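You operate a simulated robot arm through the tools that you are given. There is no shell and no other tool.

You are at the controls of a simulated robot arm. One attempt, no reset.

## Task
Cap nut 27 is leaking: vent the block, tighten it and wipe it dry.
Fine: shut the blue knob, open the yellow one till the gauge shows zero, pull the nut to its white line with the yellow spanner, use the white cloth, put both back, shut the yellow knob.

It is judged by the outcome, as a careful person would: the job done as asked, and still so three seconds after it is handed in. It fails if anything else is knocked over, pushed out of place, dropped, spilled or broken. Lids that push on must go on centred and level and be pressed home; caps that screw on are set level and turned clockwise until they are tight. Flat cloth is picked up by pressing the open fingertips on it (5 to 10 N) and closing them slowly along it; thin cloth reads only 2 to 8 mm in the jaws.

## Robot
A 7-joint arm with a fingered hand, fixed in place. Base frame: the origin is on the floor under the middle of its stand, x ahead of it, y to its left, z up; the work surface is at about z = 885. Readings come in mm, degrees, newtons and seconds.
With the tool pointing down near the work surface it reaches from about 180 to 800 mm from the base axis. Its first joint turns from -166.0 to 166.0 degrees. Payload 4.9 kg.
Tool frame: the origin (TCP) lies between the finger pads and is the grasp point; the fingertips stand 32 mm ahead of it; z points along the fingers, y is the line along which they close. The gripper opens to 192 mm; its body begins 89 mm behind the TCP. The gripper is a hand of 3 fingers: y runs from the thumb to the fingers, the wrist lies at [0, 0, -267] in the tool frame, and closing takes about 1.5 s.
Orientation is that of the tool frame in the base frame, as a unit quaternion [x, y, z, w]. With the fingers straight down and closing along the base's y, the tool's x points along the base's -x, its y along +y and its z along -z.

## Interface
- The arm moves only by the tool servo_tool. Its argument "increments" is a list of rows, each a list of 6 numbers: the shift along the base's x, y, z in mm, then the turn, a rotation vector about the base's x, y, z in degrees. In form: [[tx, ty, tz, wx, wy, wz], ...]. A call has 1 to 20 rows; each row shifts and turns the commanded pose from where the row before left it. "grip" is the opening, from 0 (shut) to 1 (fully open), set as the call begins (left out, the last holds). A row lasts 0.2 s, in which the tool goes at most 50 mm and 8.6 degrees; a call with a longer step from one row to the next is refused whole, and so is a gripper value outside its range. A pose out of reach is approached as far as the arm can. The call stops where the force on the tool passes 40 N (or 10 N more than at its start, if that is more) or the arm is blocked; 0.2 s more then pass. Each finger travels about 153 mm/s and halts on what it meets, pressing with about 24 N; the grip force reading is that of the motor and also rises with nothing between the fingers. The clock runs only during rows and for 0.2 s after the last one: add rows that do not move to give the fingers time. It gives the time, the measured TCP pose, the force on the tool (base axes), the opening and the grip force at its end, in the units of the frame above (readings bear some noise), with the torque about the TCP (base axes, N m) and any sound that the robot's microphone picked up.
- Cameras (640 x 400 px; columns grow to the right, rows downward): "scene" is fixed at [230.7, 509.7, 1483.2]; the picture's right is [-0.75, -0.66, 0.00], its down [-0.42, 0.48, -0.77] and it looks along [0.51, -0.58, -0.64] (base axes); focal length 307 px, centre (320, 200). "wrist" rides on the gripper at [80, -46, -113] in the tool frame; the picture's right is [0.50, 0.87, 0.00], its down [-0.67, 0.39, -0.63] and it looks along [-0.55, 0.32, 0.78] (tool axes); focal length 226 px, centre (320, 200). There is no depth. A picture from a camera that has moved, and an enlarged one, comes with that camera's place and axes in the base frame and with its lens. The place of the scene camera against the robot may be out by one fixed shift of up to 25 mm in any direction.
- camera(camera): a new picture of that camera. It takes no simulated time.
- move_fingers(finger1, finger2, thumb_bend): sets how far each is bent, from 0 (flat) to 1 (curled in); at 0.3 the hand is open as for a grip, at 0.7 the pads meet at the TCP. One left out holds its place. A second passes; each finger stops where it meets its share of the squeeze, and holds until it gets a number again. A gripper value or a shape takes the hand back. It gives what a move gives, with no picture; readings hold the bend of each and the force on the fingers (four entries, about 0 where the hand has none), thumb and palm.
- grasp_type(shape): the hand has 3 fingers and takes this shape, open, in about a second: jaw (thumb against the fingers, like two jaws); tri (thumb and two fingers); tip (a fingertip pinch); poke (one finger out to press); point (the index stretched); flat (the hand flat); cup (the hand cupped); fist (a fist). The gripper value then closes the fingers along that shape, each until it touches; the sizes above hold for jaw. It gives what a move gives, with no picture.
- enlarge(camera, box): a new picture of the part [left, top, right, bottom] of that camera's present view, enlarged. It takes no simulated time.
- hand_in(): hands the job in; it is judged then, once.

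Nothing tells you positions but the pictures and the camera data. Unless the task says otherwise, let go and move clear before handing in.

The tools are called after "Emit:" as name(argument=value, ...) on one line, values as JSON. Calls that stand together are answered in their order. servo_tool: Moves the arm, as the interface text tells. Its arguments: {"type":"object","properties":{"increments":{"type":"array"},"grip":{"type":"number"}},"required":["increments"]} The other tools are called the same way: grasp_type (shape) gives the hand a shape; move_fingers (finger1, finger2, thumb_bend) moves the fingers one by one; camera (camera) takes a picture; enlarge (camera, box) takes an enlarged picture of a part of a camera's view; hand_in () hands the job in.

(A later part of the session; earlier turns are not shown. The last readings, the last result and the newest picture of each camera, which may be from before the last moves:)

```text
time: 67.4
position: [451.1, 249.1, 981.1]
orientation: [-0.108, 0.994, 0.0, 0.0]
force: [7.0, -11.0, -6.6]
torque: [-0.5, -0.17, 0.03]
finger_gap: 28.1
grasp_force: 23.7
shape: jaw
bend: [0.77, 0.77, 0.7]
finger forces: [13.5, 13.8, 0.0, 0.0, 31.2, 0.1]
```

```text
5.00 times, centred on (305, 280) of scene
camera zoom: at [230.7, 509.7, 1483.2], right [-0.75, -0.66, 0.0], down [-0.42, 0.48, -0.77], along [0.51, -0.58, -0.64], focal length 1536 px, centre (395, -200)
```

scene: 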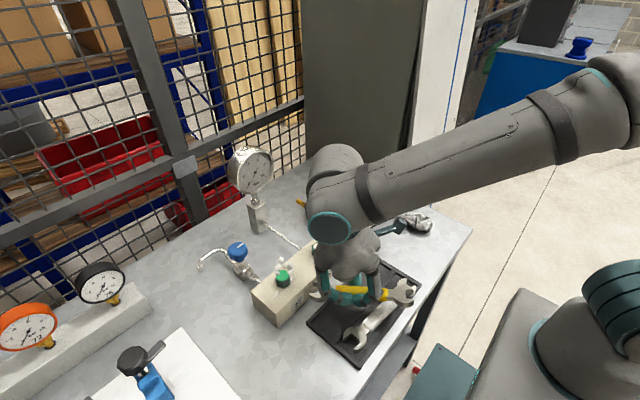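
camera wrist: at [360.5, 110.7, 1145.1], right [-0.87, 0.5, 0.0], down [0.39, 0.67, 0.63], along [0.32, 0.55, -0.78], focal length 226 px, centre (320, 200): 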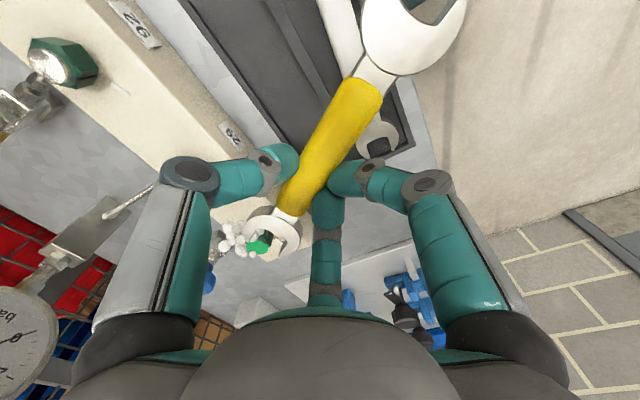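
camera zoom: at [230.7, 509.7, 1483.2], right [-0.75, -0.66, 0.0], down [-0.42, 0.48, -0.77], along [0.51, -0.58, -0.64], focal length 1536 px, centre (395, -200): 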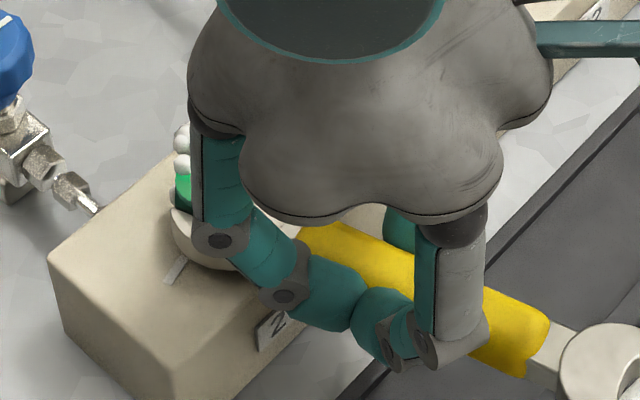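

The nut is turning with the spanner under a modest load of about 1 N·m. I'll carry on along the arc.

Emit:
servo_tool(increments=[[-0.7, 7.47, 0, 0, 0, -5], [-0.05, 7.51, 0, 0, 0, -5], [0.61, 7.48, 0, 0, 0, -5], [0, 0, 0, 0, 0, 0]])

Emit:
enlarge(camera="wrist", box=[238, 215, 308, 275])

```text
time: 68.4
position: [450.5, 272.1, 980.8]
orientation: [0.023, 1.0, 0.0, -0.001]
force: [9.9, -10.4, -6.5]
torque: [-0.47, -0.22, 0.1]
finger_gap: 27.8
grasp_force: 24.3
shape: jaw
bend: [0.77, 0.77, 0.7]
finger forces: [14.3, 15.2, 0.0, 0.0, 30.5, 0.1]
```

```text
6.67 times, centred on (273, 245) of wrist
camera zoom: at [369.9, 231.3, 1094.8], right [-0.46, 0.89, 0.0], down [0.69, 0.36, 0.63], along [0.56, 0.29, -0.77], focal length 1507 px, centre (633, -100)
```

zoom: 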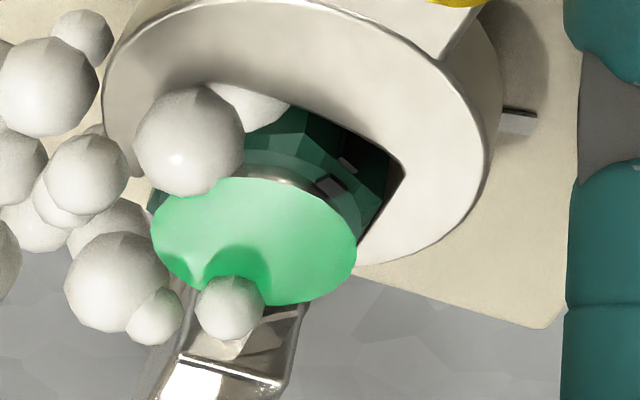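

Emit:
servo_tool(increments=[[1.6, 7.4, 0, 0, 0, -5], [2.2, 7.26, 0, 0, 0, -5], [2.53, 7.07, 0, 0, 0, -5], [0, 0, 0, 0, 0, 0]])

Emit:
enlarge(camera="wrist", box=[238, 205, 328, 275])

Emit:
enlarge(camera="scene", box=[230, 220, 370, 340])

```text
time: 69.4
position: [457.1, 294.5, 980.1]
orientation: [0.153, 0.988, 0.0, 0.0]
force: [2.1, -13.1, -7.4]
torque: [-0.51, 0.02, 0.02]
finger_gap: 27.4
grasp_force: 24.4
shape: jaw
bend: [0.77, 0.77, 0.7]
finger forces: [14.4, 14.7, 0.1, 0.0, 30.8, 0.1]
```

```text
5.71 times, centred on (283, 240) of wrist
camera zoom: at [368.3, 275.3, 1094.8], right [-0.21, 0.98, 0.0], down [0.76, 0.17, 0.63], along [0.62, 0.14, -0.78], focal length 1292 px, centre (531, -29)
```

zoom: 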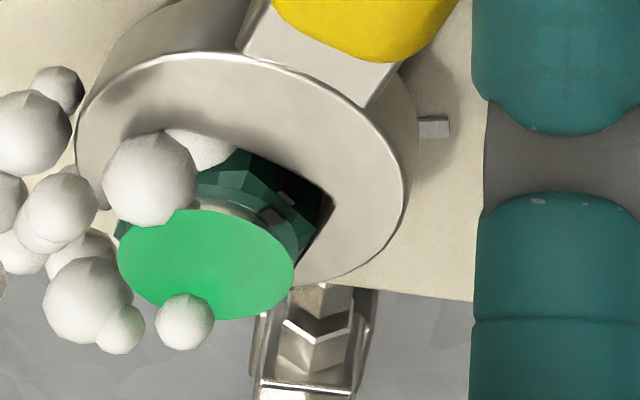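

```text
3.33 times, centred on (300, 280) of scene
camera zoom: at [230.7, 509.7, 1483.2], right [-0.75, -0.66, 0.0], down [-0.42, 0.48, -0.77], along [0.51, -0.58, -0.64], focal length 1024 px, centre (387, -67)
```

zoom: 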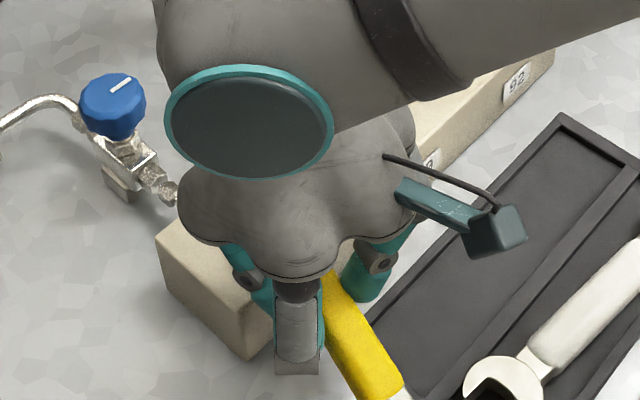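

Emit:
servo_tool(increments=[[3.13, 6.83, 0, 0, 0, -5], [3.71, 6.53, 0, 0, 0, -5], [4.27, 6.17, 0, 0, 0, -5], [0, 0, 0, 0, 0, 0]])

Emit:
enlarge(camera="wrist", box=[238, 205, 328, 275])

```text
time: 70.4
position: [470.1, 313.5, 979.6]
orientation: [0.281, 0.96, 0.0, 0.0]
force: [4.8, -15.6, -6.5]
torque: [-0.56, 0.04, 0.16]
finger_gap: 27.9
grasp_force: 24.2
shape: jaw
bend: [0.77, 0.77, 0.7]
finger forces: [14.5, 15.1, 0.1, 0.0, 30.8, 0.0]
```

```text
5.71 times, centred on (283, 240) of wrist
camera zoom: at [377.2, 318.4, 1094.5], right [0.05, 1.0, 0.0], down [0.77, -0.03, 0.63], along [0.63, -0.03, -0.78], focal length 1292 px, centre (531, -29)
```

zoom: 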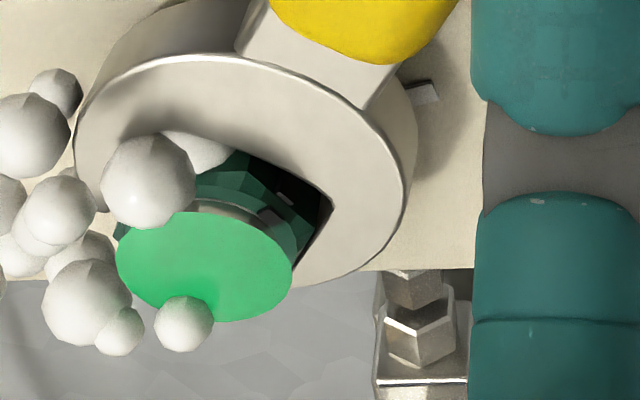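

Emit:
servo_tool(increments=[[4.78, 5.78, 0, 0, 0, -5], [5.28, 5.35, 0, 0, 0, -5], [0, 0, 0, 0, 0, 0]])

Emit:
enlarge(camera="wrist", box=[238, 205, 328, 275])

Emit:
camera(camera="wrist")

Emit:
enlarge(camera="scene", box=[230, 220, 370, 340])

```text
time: 71.2
position: [479.5, 325.5, 979.6]
orientation: [0.364, 0.931, 0.0, 0.0]
force: [4.9, -18.1, -6.4]
torque: [-0.6, 0.08, 0.2]
finger_gap: 27.5
grasp_force: 23.8
shape: jaw
bend: [0.77, 0.76, 0.7]
finger forces: [14.7, 15.9, 0.0, 0.1, 30.3, 0.1]
```

```text
5.71 times, centred on (283, 240) of wrist
camera zoom: at [389.9, 345.9, 1094.3], right [0.22, 0.98, 0.0], down [0.76, -0.17, 0.63], along [0.62, -0.14, -0.78], focal length 1292 px, centre (531, -29)
```

zoom: 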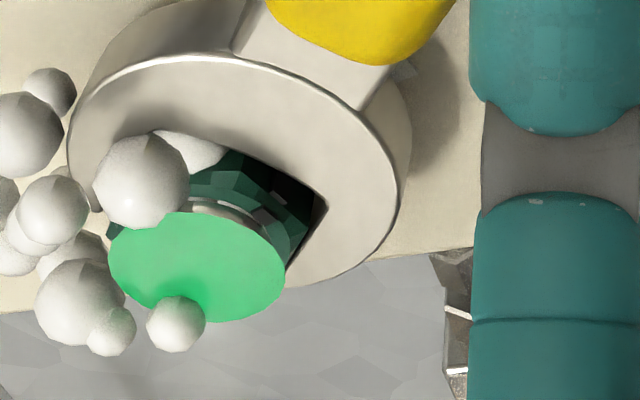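

```text
taken
camera wrist: at [389.9, 345.9, 1094.3], right [0.22, 0.98, 0.0], down [0.76, -0.17, 0.63], along [0.62, -0.14, -0.78], focal length 226 px, centre (320, 200)
```

wrist: 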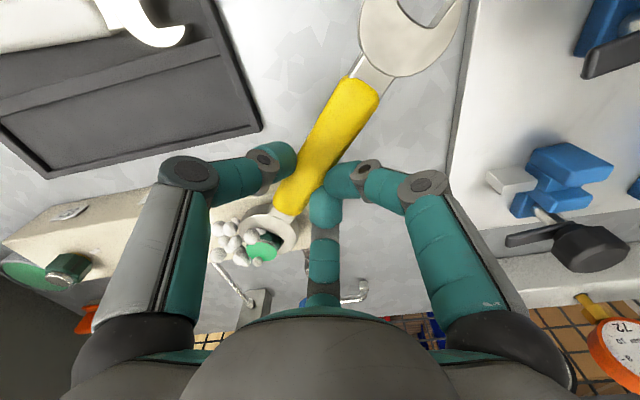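

```text
3.33 times, centred on (300, 280) of scene
camera zoom: at [230.7, 509.7, 1483.2], right [-0.75, -0.66, 0.0], down [-0.42, 0.48, -0.77], along [0.51, -0.58, -0.64], focal length 1024 px, centre (387, -67)
```

zoom: 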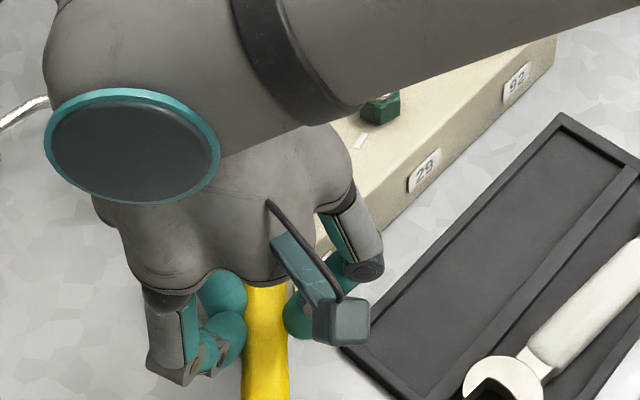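

Emit:
enlarge(camera="wrist", box=[262, 228, 298, 258])

```text
13.33 times, centred on (280, 243) of wrist
camera zoom: at [389.9, 345.9, 1094.3], right [0.22, 0.98, 0.0], down [0.76, -0.17, 0.63], along [0.62, -0.14, -0.78], focal length 3014 px, centre (853, -373)
```

zoom: 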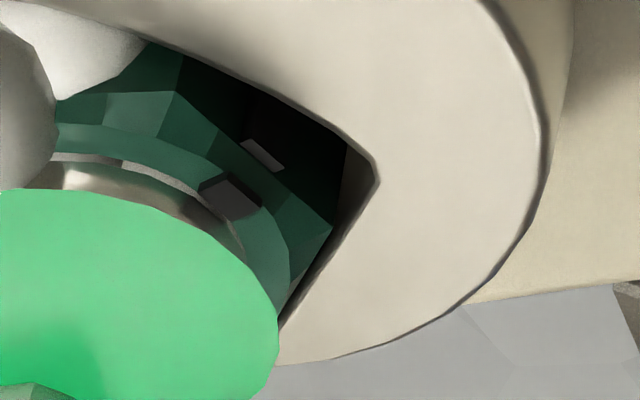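

The nut's mark is now at about 110° and the white line is at 105°, so about 5° more is needed. I'll make one small final step.

Emit:
servo_tool(increments=[[2.7, 2.4, 0, 0, 0, -2.4], [2.7, 2.2, 0, 0, 0, -2.4], [0, 0, 0, 0, 0, 0]])

Emit:
enlarge(camera="wrist", box=[262, 228, 298, 258])

```text
time: 72.0
position: [483.3, 329.1, 979.9]
orientation: [0.402, 0.916, 0.0, 0.0]
force: [3.7, -18.7, -6.5]
torque: [-0.61, 0.1, 0.27]
finger_gap: 27.6
grasp_force: 24.2
shape: jaw
bend: [0.77, 0.76, 0.7]
finger forces: [14.5, 16.0, 0.0, 0.0, 30.4, 0.2]
```

```text
13.33 times, centred on (280, 243) of wrist
camera zoom: at [397.1, 357.3, 1094.4], right [0.3, 0.95, 0.0], down [0.74, -0.23, 0.63], along [0.6, -0.19, -0.78], focal length 3014 px, centre (853, -373)
```

zoom: 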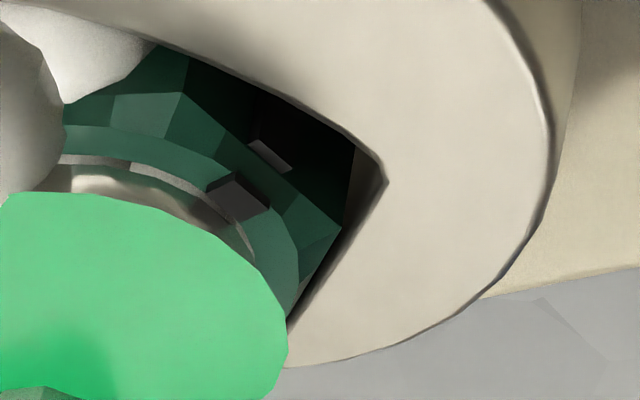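

The mark now measures 105.4° against the line at 105°. I'll ease back about 2° to unload the jaw, then withdraw straight off the nut.

Emit:
servo_tool(increments=[[-2.4, -1.8, 0, 0, 0, 2], [0, 0, 0, 0, 0, 0]])

Emit:
enlarge(camera="wrist", box=[262, 228, 298, 258])

```text
time: 72.6
position: [482.7, 328.1, 980.5]
orientation: [0.385, 0.923, 0.001, 0.001]
force: [7.5, -10.8, -2.6]
torque: [-0.31, -0.13, 0.15]
finger_gap: 27.3
grasp_force: 24.3
shape: jaw
bend: [0.77, 0.77, 0.7]
finger forces: [17.2, 18.0, 0.0, 0.1, 25.2, 0.0]
```

```text
13.33 times, centred on (280, 243) of wrist
camera zoom: at [394.0, 353.0, 1095.0], right [0.26, 0.96, 0.0], down [0.75, -0.21, 0.63], along [0.61, -0.17, -0.77], focal length 3014 px, centre (853, -373)
```

zoom: 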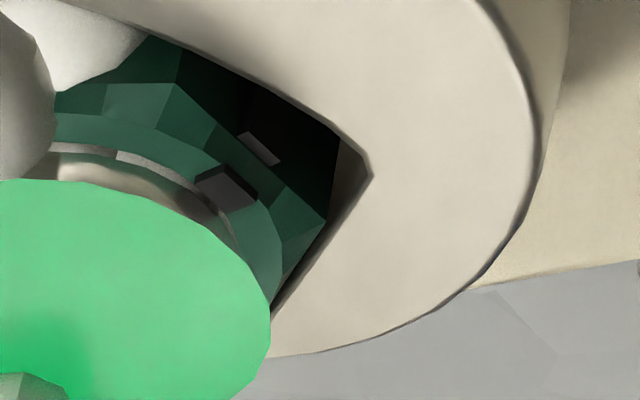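

Emit:
servo_tool(increments=[[-0.6, -0.4, 0, 0, 0, 0.6], [-1.4, 1.4, 0, 0, 0, 0], [-2.1, 2.1, 0, 0, 0, 0], [0, 0, 0, 0, 0, 0]])

Emit:
enlarge(camera="wrist", box=[252, 222, 298, 258])

```text
time: 73.6
position: [477.7, 331.4, 980.6]
orientation: [0.38, 0.925, 0.0, 0.0]
force: [0.5, -0.9, -2.9]
torque: [0.0, -0.03, 0.05]
finger_gap: 27.7
grasp_force: 24.2
shape: jaw
bend: [0.77, 0.77, 0.7]
finger forces: [19.2, 18.6, 0.0, 0.0, 24.6, 0.0]
```

```text
11.11 times, centred on (275, 240) of wrist
camera zoom: at [388.7, 354.6, 1095.3], right [0.25, 0.97, 0.0], down [0.75, -0.2, 0.63], along [0.61, -0.16, -0.78], focal length 2512 px, centre (820, -244)
```

zoom: 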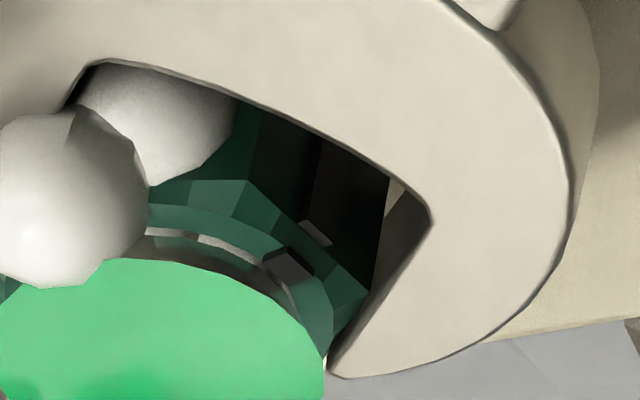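

Emit:
servo_tool(increments=[[-4.3, 4.2, 0, 0, 0, 0], [-5.7, 5.6, 0, 0, 0, 0], [-5.7, 5.6, 0, 0, 0, 0], [-7, 7, 0, 0, 0, 0], [-7, 7, 0, 0, 0, 0], [0, 0, 20, 0, 0, 0], [0, 0, 20, 0, 0, 0], [0, 0, 0, 0, 0, 0]])

Emit:
camera(camera="wrist")

Emit:
enlarge(camera="wrist", box=[230, 190, 330, 270])

Emit:
enlarge(camera="scene", box=[230, 200, 350, 320])

```text
time: 75.4
position: [448.1, 357.6, 1022.1]
orientation: [0.381, 0.925, 0.0, 0.001]
force: [0.0, 0.4, -2.8]
torque: [-0.03, -0.06, -0.02]
finger_gap: 27.5
grasp_force: 24.3
shape: jaw
bend: [0.77, 0.77, 0.7]
finger forces: [19.2, 18.9, 0.0, 0.0, 24.6, 0.0]
```

```text
taken
camera wrist: at [359.4, 383.8, 1135.7], right [0.25, 0.97, 0.0], down [0.75, -0.2, 0.63], along [0.61, -0.16, -0.78], focal length 226 px, centre (320, 200)
```

wrist: 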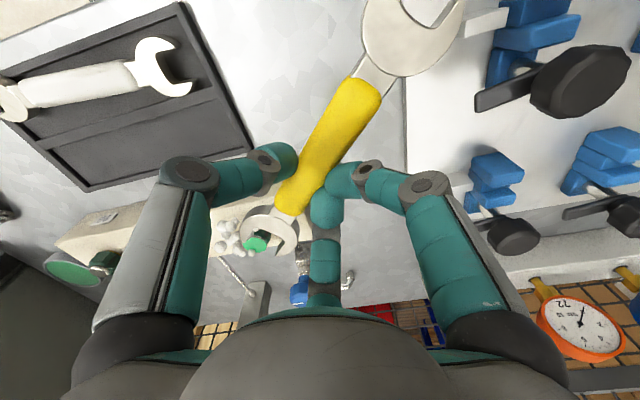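

```text
5.00 times, centred on (280, 230) of wrist
camera zoom: at [359.4, 383.8, 1135.7], right [0.25, 0.97, 0.0], down [0.75, -0.2, 0.63], along [0.61, -0.16, -0.78], focal length 1130 px, centre (520, 50)
```

zoom: 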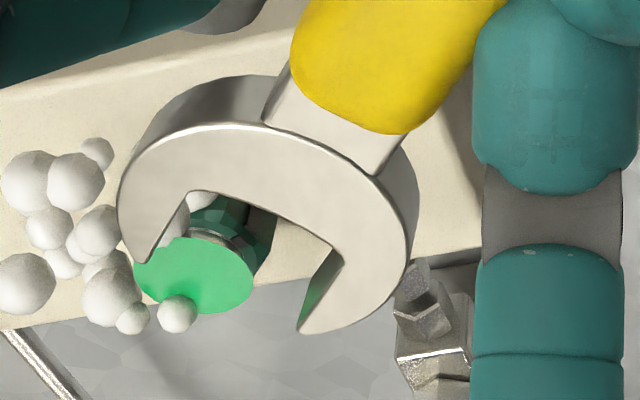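

```text
3.33 times, centred on (290, 260) of scene
camera zoom: at [230.7, 509.7, 1483.2], right [-0.75, -0.66, 0.0], down [-0.42, 0.48, -0.77], along [0.51, -0.58, -0.64], focal length 1024 px, centre (420, 0)
```

zoom: 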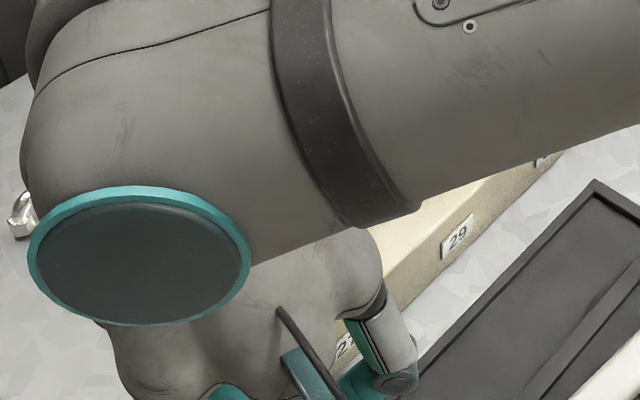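

The spanner is free of the nut and lifted. I'll carry it back over the tray, turning so its big head points +y as before.

Emit:
servo_tool(increments=[[0, 0, 15, 0, 0, 0], [-2.2, -11.7, 0, 0, 0, 8.4], [-2.2, -11.7, 0, 0, 0, 8.4], [-2.2, -11.7, 0, 0, 0, 8.4], [-2.2, -11.7, 0, 0, 0, 8.4], [-2.2, -11.7, 0, 0, 0, 8.4], [-2.2, -11.7, 0, 0, 0, 8.4], [-2.2, -11.7, 0, 0, 0, 8.4], [-2.2, -11.7, 0, 0, 0, 8.4], [-2.2, -11.7, 0, 0, 0, 8.4], [-2.2, -11.7, 0, 0, 0, 8.4], [-2.2, -11.7, 0, 0, 0, 8.4], [-2.2, -11.7, 0, 0, 0, 8.4], [-2.2, -11.7, 0, 0, 0, 8.4], [-2.2, -11.7, 0, 0, 0, 8.4], [-2.2, -11.7, 0, 0, 0, 8.4], [-1.6, -11.5, 0, 0, 0, 8.4], [0, 0, 0, 0, 0, 0]])

Emit:
camera(camera="wrist")

Emit:
camera(camera="scene")

Emit:
enlarge(camera="scene", box=[250, 240, 320, 310])

```text
time: 79.2
position: [414.6, 171.0, 1035.5]
orientation: [-0.705, 0.709, 0.0, 0.0]
force: [-0.4, 0.2, -2.3]
torque: [0.04, 0.0, -0.01]
finger_gap: 27.6
grasp_force: 23.5
shape: jaw
bend: [0.77, 0.77, 0.7]
finger forces: [19.9, 0.0, 0.0, 0.0, 24.5, 0.0]
```

```text
taken
camera wrist: at [459.5, 92.9, 1148.9], right [-0.87, -0.5, 0.0], down [-0.38, 0.67, 0.63], along [-0.31, 0.55, -0.78], focal length 226 px, centre (320, 200)
```

wrist: 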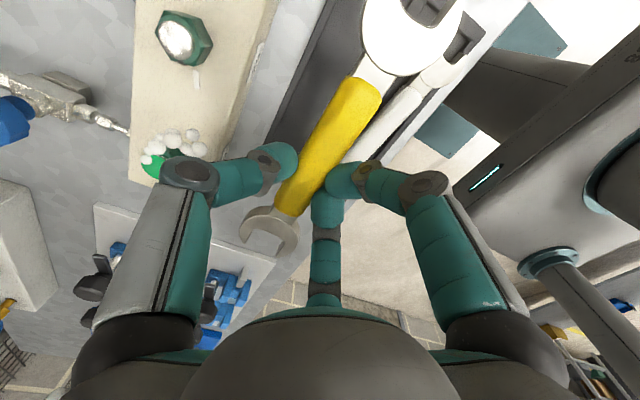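

```text
taken
```

scene: 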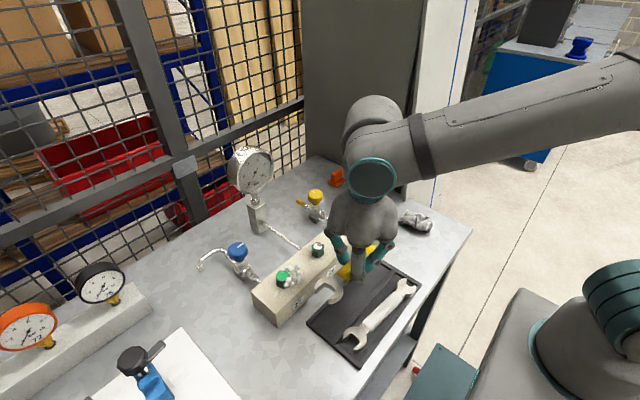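

```text
5.71 times, centred on (285, 275) of scene
camera zoom: at [230.7, 509.7, 1483.2], right [-0.75, -0.66, 0.0], down [-0.42, 0.48, -0.77], along [0.51, -0.58, -0.64], focal length 1755 px, centre (520, -229)
```

zoom: 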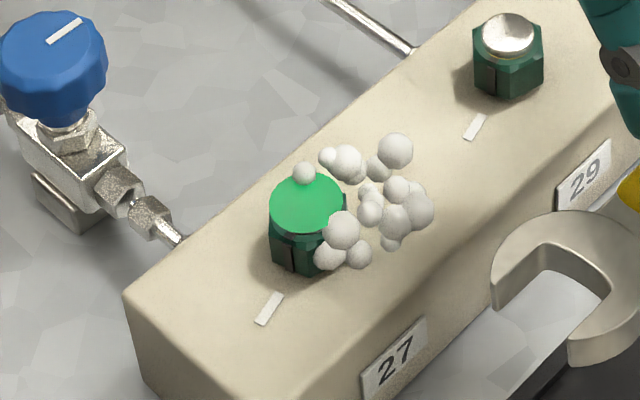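

The nut's mark now faces its white line, exactly like nut 29. Finger 2 has lost contact force, so I'll check how the spanner sits in the hand before placing it.

Emit:
enlarge(camera="wrist", box=[225, 130, 385, 270])

Emit:
enlarge(camera="scene", box=[300, 220, 430, 370])

```text
2.86 times, centred on (305, 200) of wrist
camera zoom: at [459.5, 92.9, 1148.9], right [-0.87, -0.5, 0.0], down [-0.38, 0.67, 0.63], along [-0.31, 0.55, -0.78], focal length 646 px, centre (363, 200)
```

zoom: 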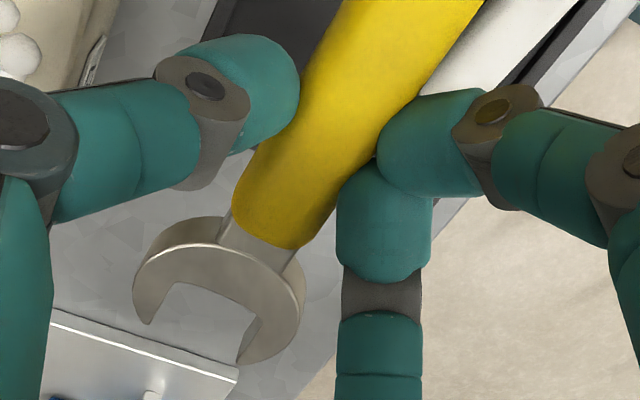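

```text
2.67 times, centred on (365, 295) of scene
camera zoom: at [230.7, 509.7, 1483.2], right [-0.75, -0.66, 0.0], down [-0.42, 0.48, -0.77], along [0.51, -0.58, -0.64], focal length 819 px, centre (200, -53)
```

zoom: 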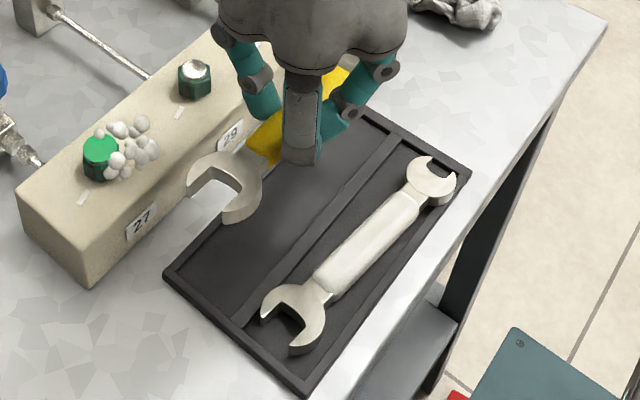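

Emit:
servo_tool(increments=[[-1, 0, -20, 0, 0, 1.2], [0, 0, -30, 0, 0, 1.2], [0, 0, -25, 0, 0, 0], [0, 0, 0, 0, 0, 0]])

Emit:
camera(camera="wrist")

Emit:
enlarge(camera="wrist", box=[225, 0, 465, 130])

Emit:
enlarge(camera="wrist", box=[225, 130, 385, 270])

Emit:
enlarge(camera="scene", box=[300, 230, 430, 370])

```text
time: 80.2
position: [412.2, 172.3, 962.1]
orientation: [0.72, -0.694, -0.001, 0.0]
force: [-0.7, 1.1, -2.0]
torque: [0.05, 0.02, 0.02]
finger_gap: 27.8
grasp_force: 23.7
shape: jaw
bend: [0.77, 0.77, 0.7]
finger forces: [20.0, 0.0, 0.1, 0.0, 24.5, 0.0]
```

```text
taken
camera wrist: at [460.3, 95.6, 1075.8], right [-0.85, -0.53, 0.0], down [-0.41, 0.66, 0.63], along [-0.34, 0.54, -0.78], focal length 226 px, centre (320, 200)
```

wrist: 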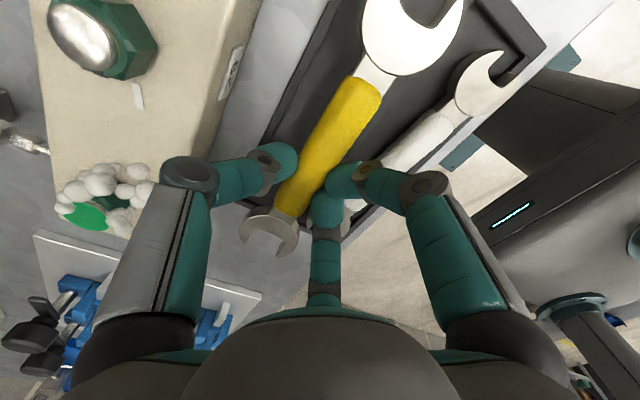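

```text
2.67 times, centred on (345, 65) of wrist
camera zoom: at [460.3, 95.6, 1075.8], right [-0.85, -0.53, 0.0], down [-0.41, 0.66, 0.63], along [-0.34, 0.54, -0.78], focal length 603 px, centre (253, 560)
```

zoom: 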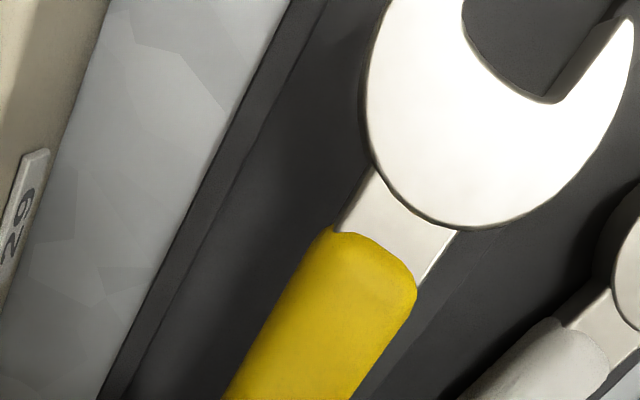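

```text
2.86 times, centred on (305, 200) of wrist
camera zoom: at [460.3, 95.6, 1075.8], right [-0.85, -0.53, 0.0], down [-0.41, 0.66, 0.63], along [-0.34, 0.54, -0.78], focal length 646 px, centre (363, 200)
```

zoom: 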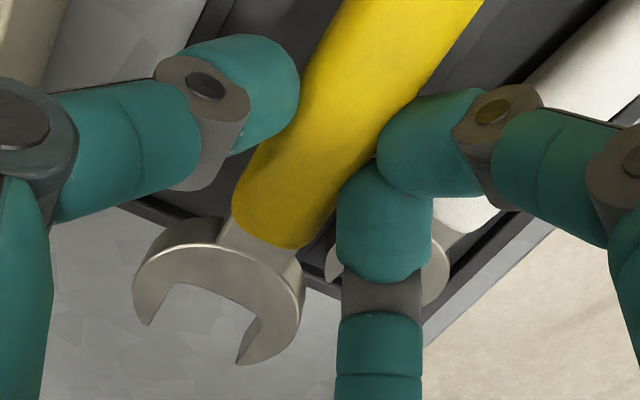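

```text
2.86 times, centred on (365, 300) of scene
camera zoom: at [230.7, 509.7, 1483.2], right [-0.75, -0.66, 0.0], down [-0.42, 0.48, -0.77], along [0.51, -0.58, -0.64], focal length 878 px, centre (191, -86)
```

zoom: 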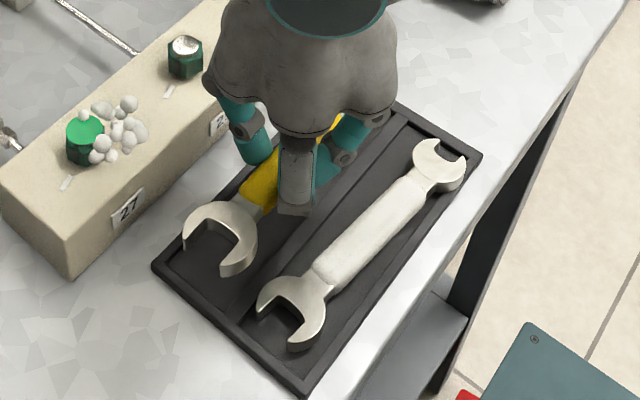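

Emit:
servo_tool(increments=[[-0.7, -4.5, -6, 0, 0, -1.5], [0, 0, -8, 0, 0, 0], [0, 0, -6, 0, 0, 0], [0, 0, 0, 0, 0, 0]])

Emit:
servo_tool(increments=[[0, 0, -3, 0, 0, 0], [0, 0, -3, 0, 0, 0], [0, 0, 0, 0, 0, 0]])

Emit:
enlarge(camera="scene", box=[300, 230, 430, 370])

Emit:
camera(camera="wrist")

```text
time: 81.2
position: [411.5, 167.8, 941.3]
orientation: [0.711, -0.703, 0.0, 0.0]
force: [-0.2, 0.1, -2.9]
torque: [0.04, 0.06, -0.01]
finger_gap: 27.7
grasp_force: 24.1
shape: jaw
bend: [0.77, 0.77, 0.7]
finger forces: [20.0, 0.1, 0.0, 0.0, 24.5, 0.1]
```

```text
time: 82.0
position: [410.7, 168.2, 934.5]
orientation: [0.711, -0.703, -0.001, 0.0]
force: [0.7, 0.9, -2.0]
torque: [0.04, 0.0, 0.02]
finger_gap: 27.7
grasp_force: 23.8
shape: jaw
bend: [0.77, 0.77, 0.7]
finger forces: [20.1, 0.1, 0.1, 0.0, 24.5, 0.1]
```

```text
2.86 times, centred on (365, 300) of scene
camera zoom: at [230.7, 509.7, 1483.2], right [-0.75, -0.66, 0.0], down [-0.42, 0.48, -0.77], along [0.51, -0.58, -0.64], focal length 878 px, centre (191, -86)
```

zoom: 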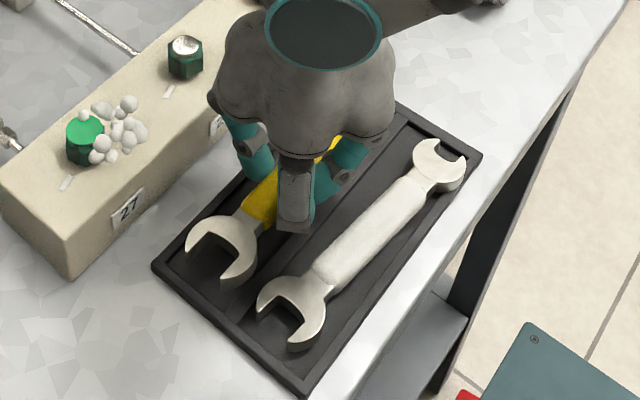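

```text
taken
camera wrist: at [458.3, 89.9, 1049.4], right [-0.86, -0.51, 0.0], down [-0.39, 0.67, 0.63], along [-0.32, 0.54, -0.78], focal length 226 px, centre (320, 200)
```

wrist: 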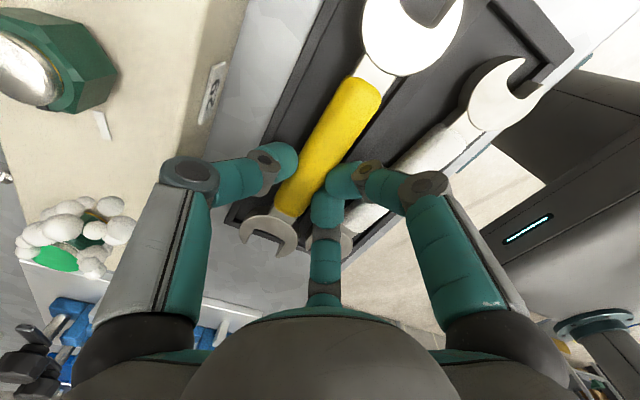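

Emit:
servo_tool(increments=[[0, 0, -3, 0, 0, 0], [0, 0, 0, 0, 0, 0]])

Emit:
servo_tool(increments=[[0, 0, -3, 0, 0, 0], [0, 0, 0, 0, 0, 0]])

Emit:
servo_tool(increments=[[0, 0, -2, 0, 0, 0], [0, 0, 0, 0, 0, 0]])

```text
time: 82.6
position: [411.5, 168.5, 932.5]
orientation: [0.711, -0.703, 0.0, 0.0]
force: [0.3, -0.5, -2.8]
torque: [0.02, -0.01, -0.01]
finger_gap: 27.3
grasp_force: 24.2
shape: jaw
bend: [0.77, 0.77, 0.7]
finger forces: [0.0, 0.1, 0.0, 0.0, 24.5, 0.0]
```

```text
time: 83.2
position: [412.1, 168.5, 929.2]
orientation: [0.71, -0.704, 0.001, 0.0]
force: [0.4, 0.5, -2.4]
torque: [0.02, 0.01, 0.05]
finger_gap: 27.4
grasp_force: 23.9
shape: jaw
bend: [0.77, 0.77, 0.7]
finger forces: [0.1, 0.1, 0.0, 0.0, 24.5, 0.0]
```

```text
time: 83.8
position: [411.8, 168.1, 928.0]
orientation: [0.711, -0.703, 0.0, -0.001]
force: [0.3, -1.1, -2.4]
torque: [0.02, 0.0, -0.01]
finger_gap: 27.5
grasp_force: 23.7
shape: jaw
bend: [0.77, 0.77, 0.7]
finger forces: [0.1, 0.0, 0.0, 0.1, 24.5, 0.0]
```

Emit:
servo_tool(increments=[[0, 0, -2, 0, 0, 0], [0, 0, 0, 0, 0, 0]])

Emit:
servo_tool(increments=[[0, 0, -2, 0, 0, 0], [0, 0, 0, 0, 0, 0]])

Emit:
enlarge(camera="scene", box=[310, 250, 400, 340])

Emit:
enlarge(camera="wrist", box=[215, 100, 395, 270])

```text
time: 84.4
position: [412.0, 167.5, 925.6]
orientation: [0.711, -0.703, 0.0, -0.001]
force: [0.5, 0.6, -2.1]
torque: [-0.01, 0.0, 0.0]
finger_gap: 27.4
grasp_force: 24.1
shape: jaw
bend: [0.77, 0.77, 0.7]
finger forces: [20.6, 0.1, 0.0, 0.0, 24.6, 0.0]
```

```text
time: 85.0
position: [411.8, 167.8, 924.6]
orientation: [0.711, -0.703, 0.0, -0.001]
force: [0.4, 0.6, 4.7]
torque: [-0.02, -0.13, 0.04]
finger_gap: 27.7
grasp_force: 24.3
shape: jaw
bend: [0.77, 0.77, 0.7]
finger forces: [21.5, 19.8, 0.0, 0.1, 25.1, 0.1]
```

```text
4.44 times, centred on (355, 295) of scene
camera zoom: at [230.7, 509.7, 1483.2], right [-0.75, -0.66, 0.0], down [-0.42, 0.48, -0.77], along [0.51, -0.58, -0.64], focal length 1365 px, centre (164, -222)
```

zoom: 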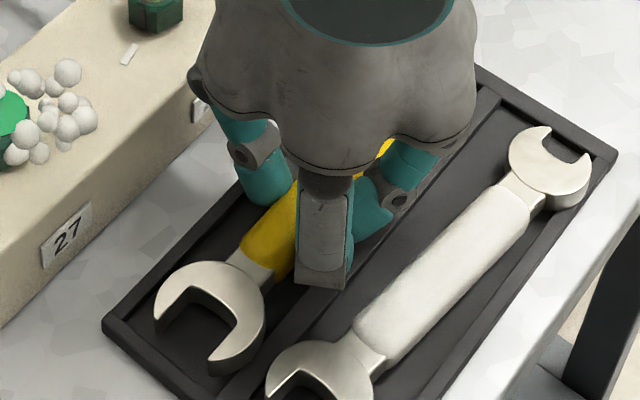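

```text
2.35 times, centred on (305, 185) of wrist
camera zoom: at [458.4, 90.0, 1037.8], right [-0.86, -0.51, 0.0], down [-0.4, 0.67, 0.63], along [-0.32, 0.54, -0.78], focal length 532 px, centre (355, 235)
```

zoom: 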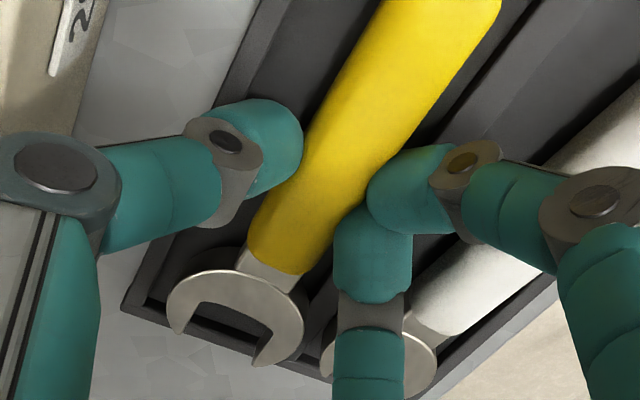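

The spanner is just above its slot floor with the fingertips touching down lightly. I'll raise 1 mm and loosen the fingers slightly so it settles flat.

Emit:
servo_tool(increments=[[0, 0, 1, 0, 0, 0], [0, 0, 0, 0, 0, 0], [0, 0, 0, 0, 0, 0]], grip=0.17)

Emit:
enlarge(camera="wrist", box=[215, 100, 395, 270])

Emit:
enlarge(camera="scene", box=[310, 250, 400, 340])

```text
time: 85.8
position: [412.0, 167.0, 923.2]
orientation: [0.711, -0.703, 0.0, 0.0]
force: [1.6, 0.6, 0.9]
torque: [0.02, -0.04, 0.02]
finger_gap: 33.3
grasp_force: 0.0
shape: jaw
bend: [0.77, 0.77, 0.7]
finger forces: [0.9, 1.0, 0.1, 0.0, 2.6, 0.0]
```

```text
2.35 times, centred on (305, 185) of wrist
camera zoom: at [458.2, 89.5, 1038.5], right [-0.86, -0.51, 0.0], down [-0.39, 0.67, 0.63], along [-0.32, 0.54, -0.78], focal length 532 px, centre (355, 235)
```

zoom: 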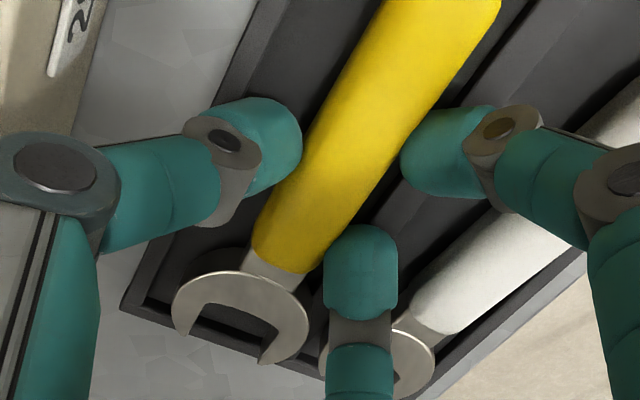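

```text
4.44 times, centred on (355, 295) of scene
camera zoom: at [230.7, 509.7, 1483.2], right [-0.75, -0.66, 0.0], down [-0.42, 0.48, -0.77], along [0.51, -0.58, -0.64], focal length 1365 px, centre (164, -222)
```

zoom: 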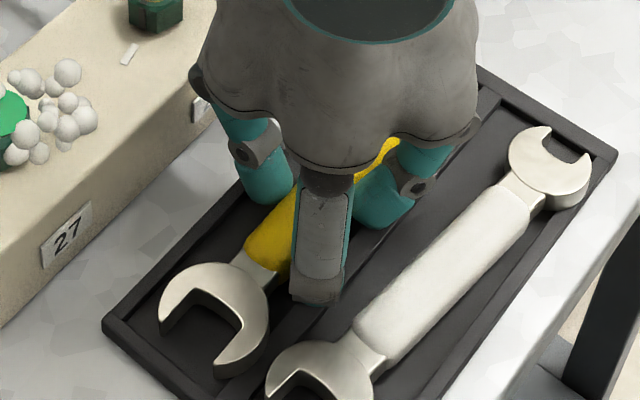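

Emit:
servo_tool(increments=[[-0.5, 0, 3, 0, 0, 0], [0, 0, 5, 0, 0, 0], [0, 0, 8, 0, 0, 0], [0, 0, 0, 0, 0, 0]], grip=0.19)

Emit:
enlarge(camera="wrist", box=[215, 80, 415, 270])

Emit:
enlarge(camera="scene", box=[310, 250, 400, 340])

```text
time: 86.8
position: [411.0, 168.2, 940.0]
orientation: [0.711, -0.703, 0.001, -0.001]
force: [-0.2, 0.0, -0.7]
torque: [-0.01, -0.02, 0.0]
finger_gap: 36.7
grasp_force: 0.1
shape: jaw
bend: [0.77, 0.77, 0.7]
finger forces: [0.0, 0.0, 0.0, 0.1, 0.0, 0.1]
```

```text
2.11 times, centred on (315, 175) of wrist
camera zoom: at [457.9, 89.7, 1054.2], right [-0.86, -0.51, 0.0], down [-0.39, 0.67, 0.63], along [-0.32, 0.54, -0.78], focal length 476 px, centre (330, 253)
```

zoom: 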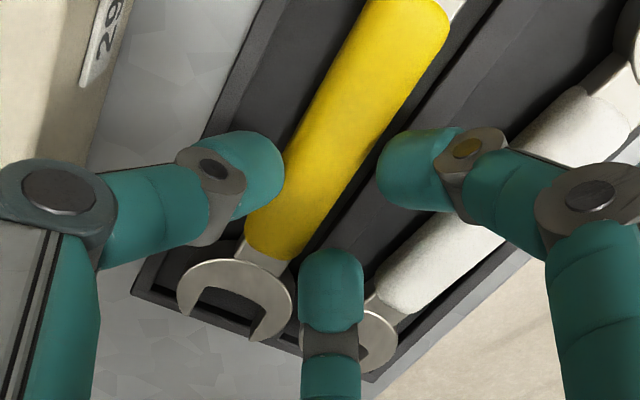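

```text
4.44 times, centred on (355, 295) of scene
camera zoom: at [230.7, 509.7, 1483.2], right [-0.75, -0.66, 0.0], down [-0.42, 0.48, -0.77], along [0.51, -0.58, -0.64], focal length 1365 px, centre (164, -222)
```

zoom: 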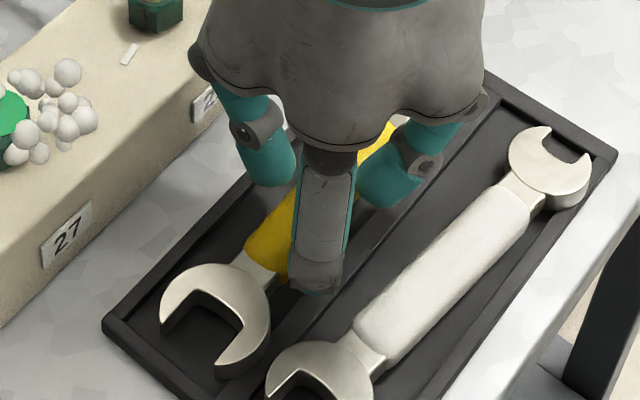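

The yellow spanner is back in its slot and released. I'll lift clear and look at both spanners, since the white one may have been nudged when the yellow one fell on it.

Emit:
servo_tool(increments=[[0, 0, 20, 0, 0, 0], [0, 0, 30, 0, 0, 0], [-30, -10, 20, 0, 0, 0], [-20, 0, 0, 0, 0, 0], [0, 0, 0, 0, 0, 0]], grip=0.3)

Emit:
camera(camera="wrist")

Emit:
enlarge(camera="wrist", box=[220, 0, 440, 230])

Emit:
enlarge(camera="scene", box=[300, 230, 430, 370])

```text
time: 88.0
position: [360.7, 157.3, 1007.2]
orientation: [0.71, -0.704, 0.0, 0.0]
force: [-1.0, 0.3, 0.2]
torque: [0.04, -0.01, -0.01]
finger_gap: 57.2
grasp_force: 0.0
shape: jaw
bend: [0.48, 0.48, 0.7]
finger forces: [0.0, 0.1, 0.0, 0.0, 0.0, 0.0]
```

```text
taken
camera wrist: at [406.3, 78.8, 1122.5], right [-0.86, -0.51, 0.0], down [-0.39, 0.67, 0.63], along [-0.32, 0.54, -0.78], focal length 226 px, centre (320, 200)
```

wrist: 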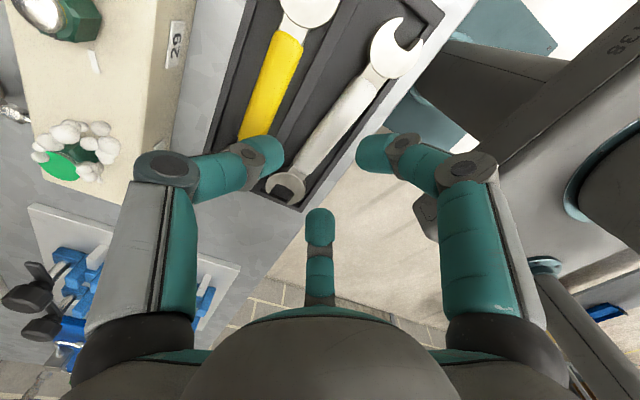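

```text
1.74 times, centred on (330, 115) of wrist
camera zoom: at [406.3, 78.8, 1122.5], right [-0.86, -0.51, 0.0], down [-0.39, 0.67, 0.63], along [-0.32, 0.54, -0.78], focal length 393 px, centre (303, 348)
```

zoom: 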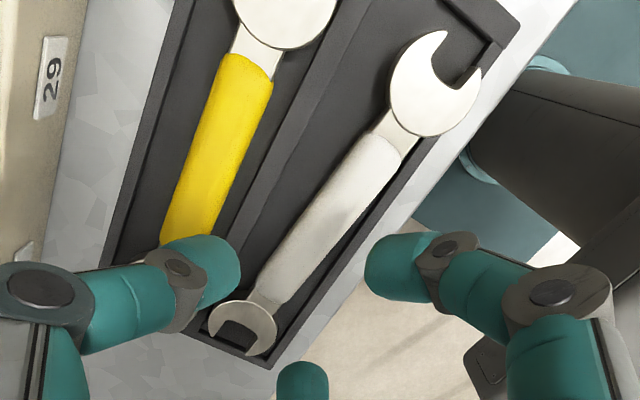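

```text
2.86 times, centred on (365, 300) of scene
camera zoom: at [230.7, 509.7, 1483.2], right [-0.75, -0.66, 0.0], down [-0.42, 0.48, -0.77], along [0.51, -0.58, -0.64], focal length 878 px, centre (191, -86)
```

zoom: 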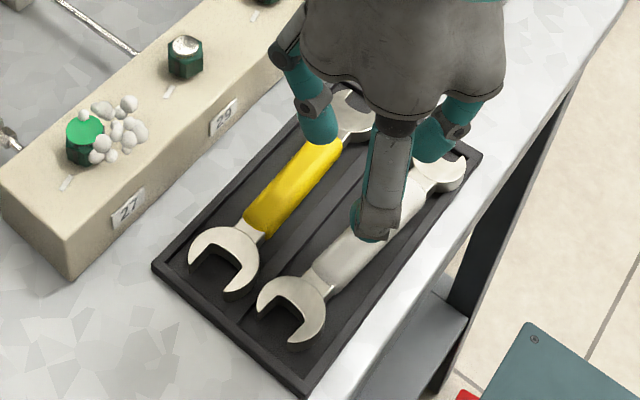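

The yellow spanner is back in place. The white one was knocked about 7° askew by the fall, its −y end having moved about 12 mm toward me, so I'll straighten it too. I'm aligning over its handle now.

Emit:
servo_tool(increments=[[-9, -3, -7, 0, 0, -3.7], [-8.7, -3.3, -10, 0, 0, -3.6], [0, 0, -10, 0, 0, 0], [0, 0, 0, 0, 0, 0]], grip=0.24)

Emit:
enlarge(camera="wrist", box=[220, 60, 420, 230])

Emit:
enlarge(camera="scene", box=[310, 240, 440, 360])

```text
time: 89.0
position: [343.2, 151.3, 983.5]
orientation: [-0.664, 0.748, 0.0, 0.0]
force: [-0.3, 0.2, -1.4]
torque: [0.01, 0.0, 0.03]
finger_gap: 46.4
grasp_force: 0.1
shape: jaw
bend: [0.78, 0.78, 0.7]
finger forces: [0.0, 0.1, 0.0, 0.0, 0.0, 0.1]
```

```text
2.35 times, centred on (320, 145) of wrist
camera zoom: at [379.8, 67.2, 1097.2], right [-0.92, -0.39, 0.0], down [-0.31, 0.71, 0.63], along [-0.25, 0.58, -0.78], focal length 532 px, centre (320, 329)
```

zoom: 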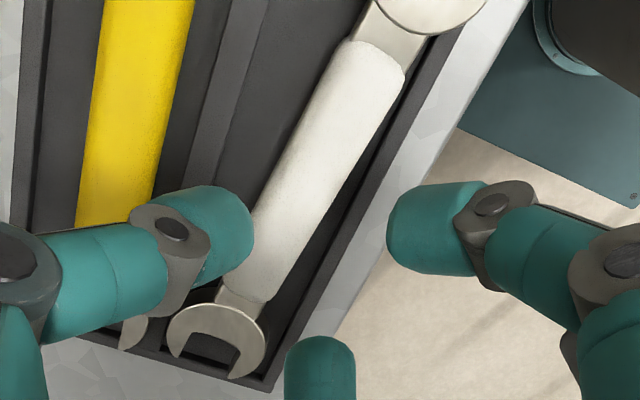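

```text
3.33 times, centred on (375, 300) of scene
camera zoom: at [230.7, 509.7, 1483.2], right [-0.75, -0.66, 0.0], down [-0.42, 0.48, -0.77], along [0.51, -0.58, -0.64], focal length 1024 px, centre (137, -133)
```

zoom: 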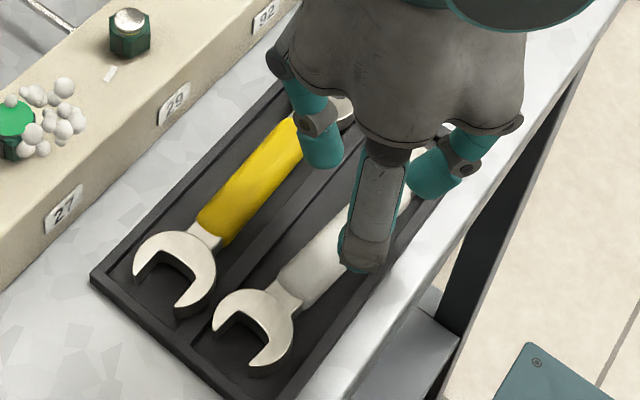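

White's centre is about 10 mm toward −x and it is rotated about 4°. I can square it by pushing gently with the two spread fingers from its −x side, so I'll align parallel to its original direction and lower to just above the rim.

Emit:
servo_tool(increments=[[-2, -1, -10, 0, 0, 4.2], [-2, 0, -12, 0, 0, 4.1], [0, 0, -15, 0, 0, 0], [0, 0, 0, 0, 0, 0]])

Emit:
enlarge(camera="wrist", box=[220, 60, 420, 230])

Emit:
enlarge(camera="scene", box=[320, 240, 430, 350])

```text
time: 90.0
position: [339.0, 150.3, 946.9]
orientation: [0.717, -0.697, 0.0, 0.0]
force: [-0.3, -0.8, -0.1]
torque: [-0.01, 0.0, -0.01]
finger_gap: 46.3
grasp_force: 0.0
shape: jaw
bend: [0.78, 0.78, 0.7]
finger forces: [0.1, 0.0, 0.1, 0.0, 0.0, 0.0]
```

```text
2.35 times, centred on (320, 145) of wrist
camera zoom: at [387.7, 72.7, 1060.4], right [-0.85, -0.52, 0.0], down [-0.41, 0.66, 0.63], along [-0.33, 0.54, -0.78], focal length 532 px, centre (320, 329)
```

zoom: 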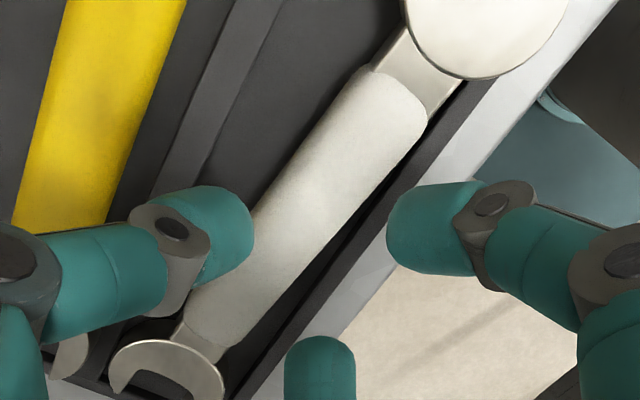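

```text
3.64 times, centred on (375, 295) of scene
camera zoom: at [230.7, 509.7, 1483.2], right [-0.75, -0.66, 0.0], down [-0.42, 0.48, -0.77], along [0.51, -0.58, -0.64], focal length 1117 px, centre (120, -146)
```

zoom: 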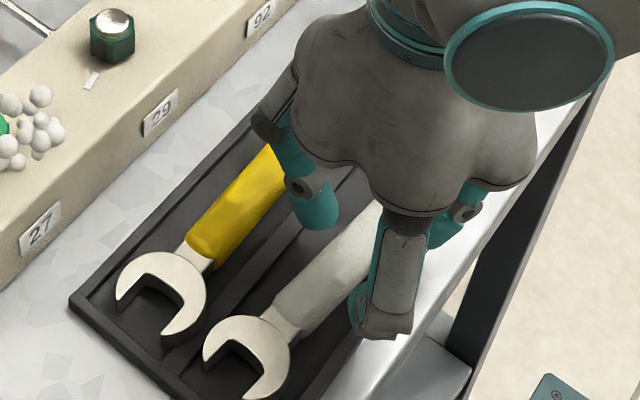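

Emit:
servo_tool(increments=[[0, 0, -5, 0, 0, 0], [0, 0, -4, 0, 0, 0], [0, 0, 0, 0, 0, 0]])

Emit:
servo_tool(increments=[[0, 0, -2, 0, 0, 0], [0, 0, 0, 0, 0, 0]])

Emit:
enlarge(camera="wrist", box=[220, 60, 420, 230])

```text
time: 90.8
position: [339.5, 149.9, 936.7]
orientation: [0.717, -0.697, 0.0, 0.0]
force: [0.4, 0.2, -0.3]
torque: [0.01, 0.0, 0.02]
finger_gap: 46.4
grasp_force: 0.1
shape: jaw
bend: [0.78, 0.78, 0.7]
finger forces: [0.0, 0.0, 0.0, 0.0, 0.0, 0.0]
```

```text
time: 91.4
position: [339.8, 151.8, 934.0]
orientation: [0.717, -0.697, 0.001, 0.0]
force: [0.6, -0.4, 1.1]
torque: [-0.01, 0.02, -0.02]
finger_gap: 46.6
grasp_force: 0.1
shape: jaw
bend: [0.78, 0.78, 0.7]
finger forces: [0.0, 0.0, 0.1, 0.0, 0.1, 0.0]
```

```text
2.35 times, centred on (320, 145) of wrist
camera zoom: at [387.9, 73.3, 1048.5], right [-0.85, -0.52, 0.0], down [-0.41, 0.66, 0.63], along [-0.33, 0.54, -0.78], focal length 532 px, centre (320, 329)
```

zoom: 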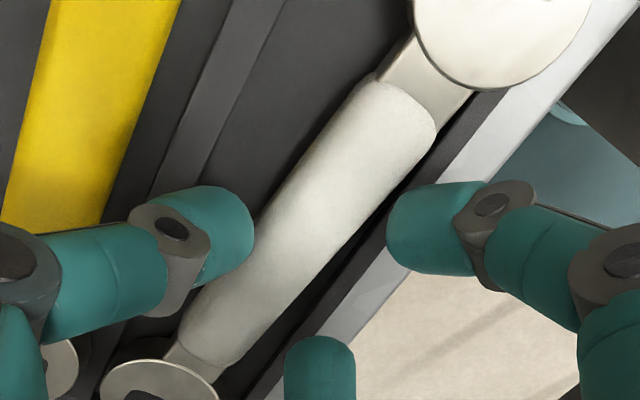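

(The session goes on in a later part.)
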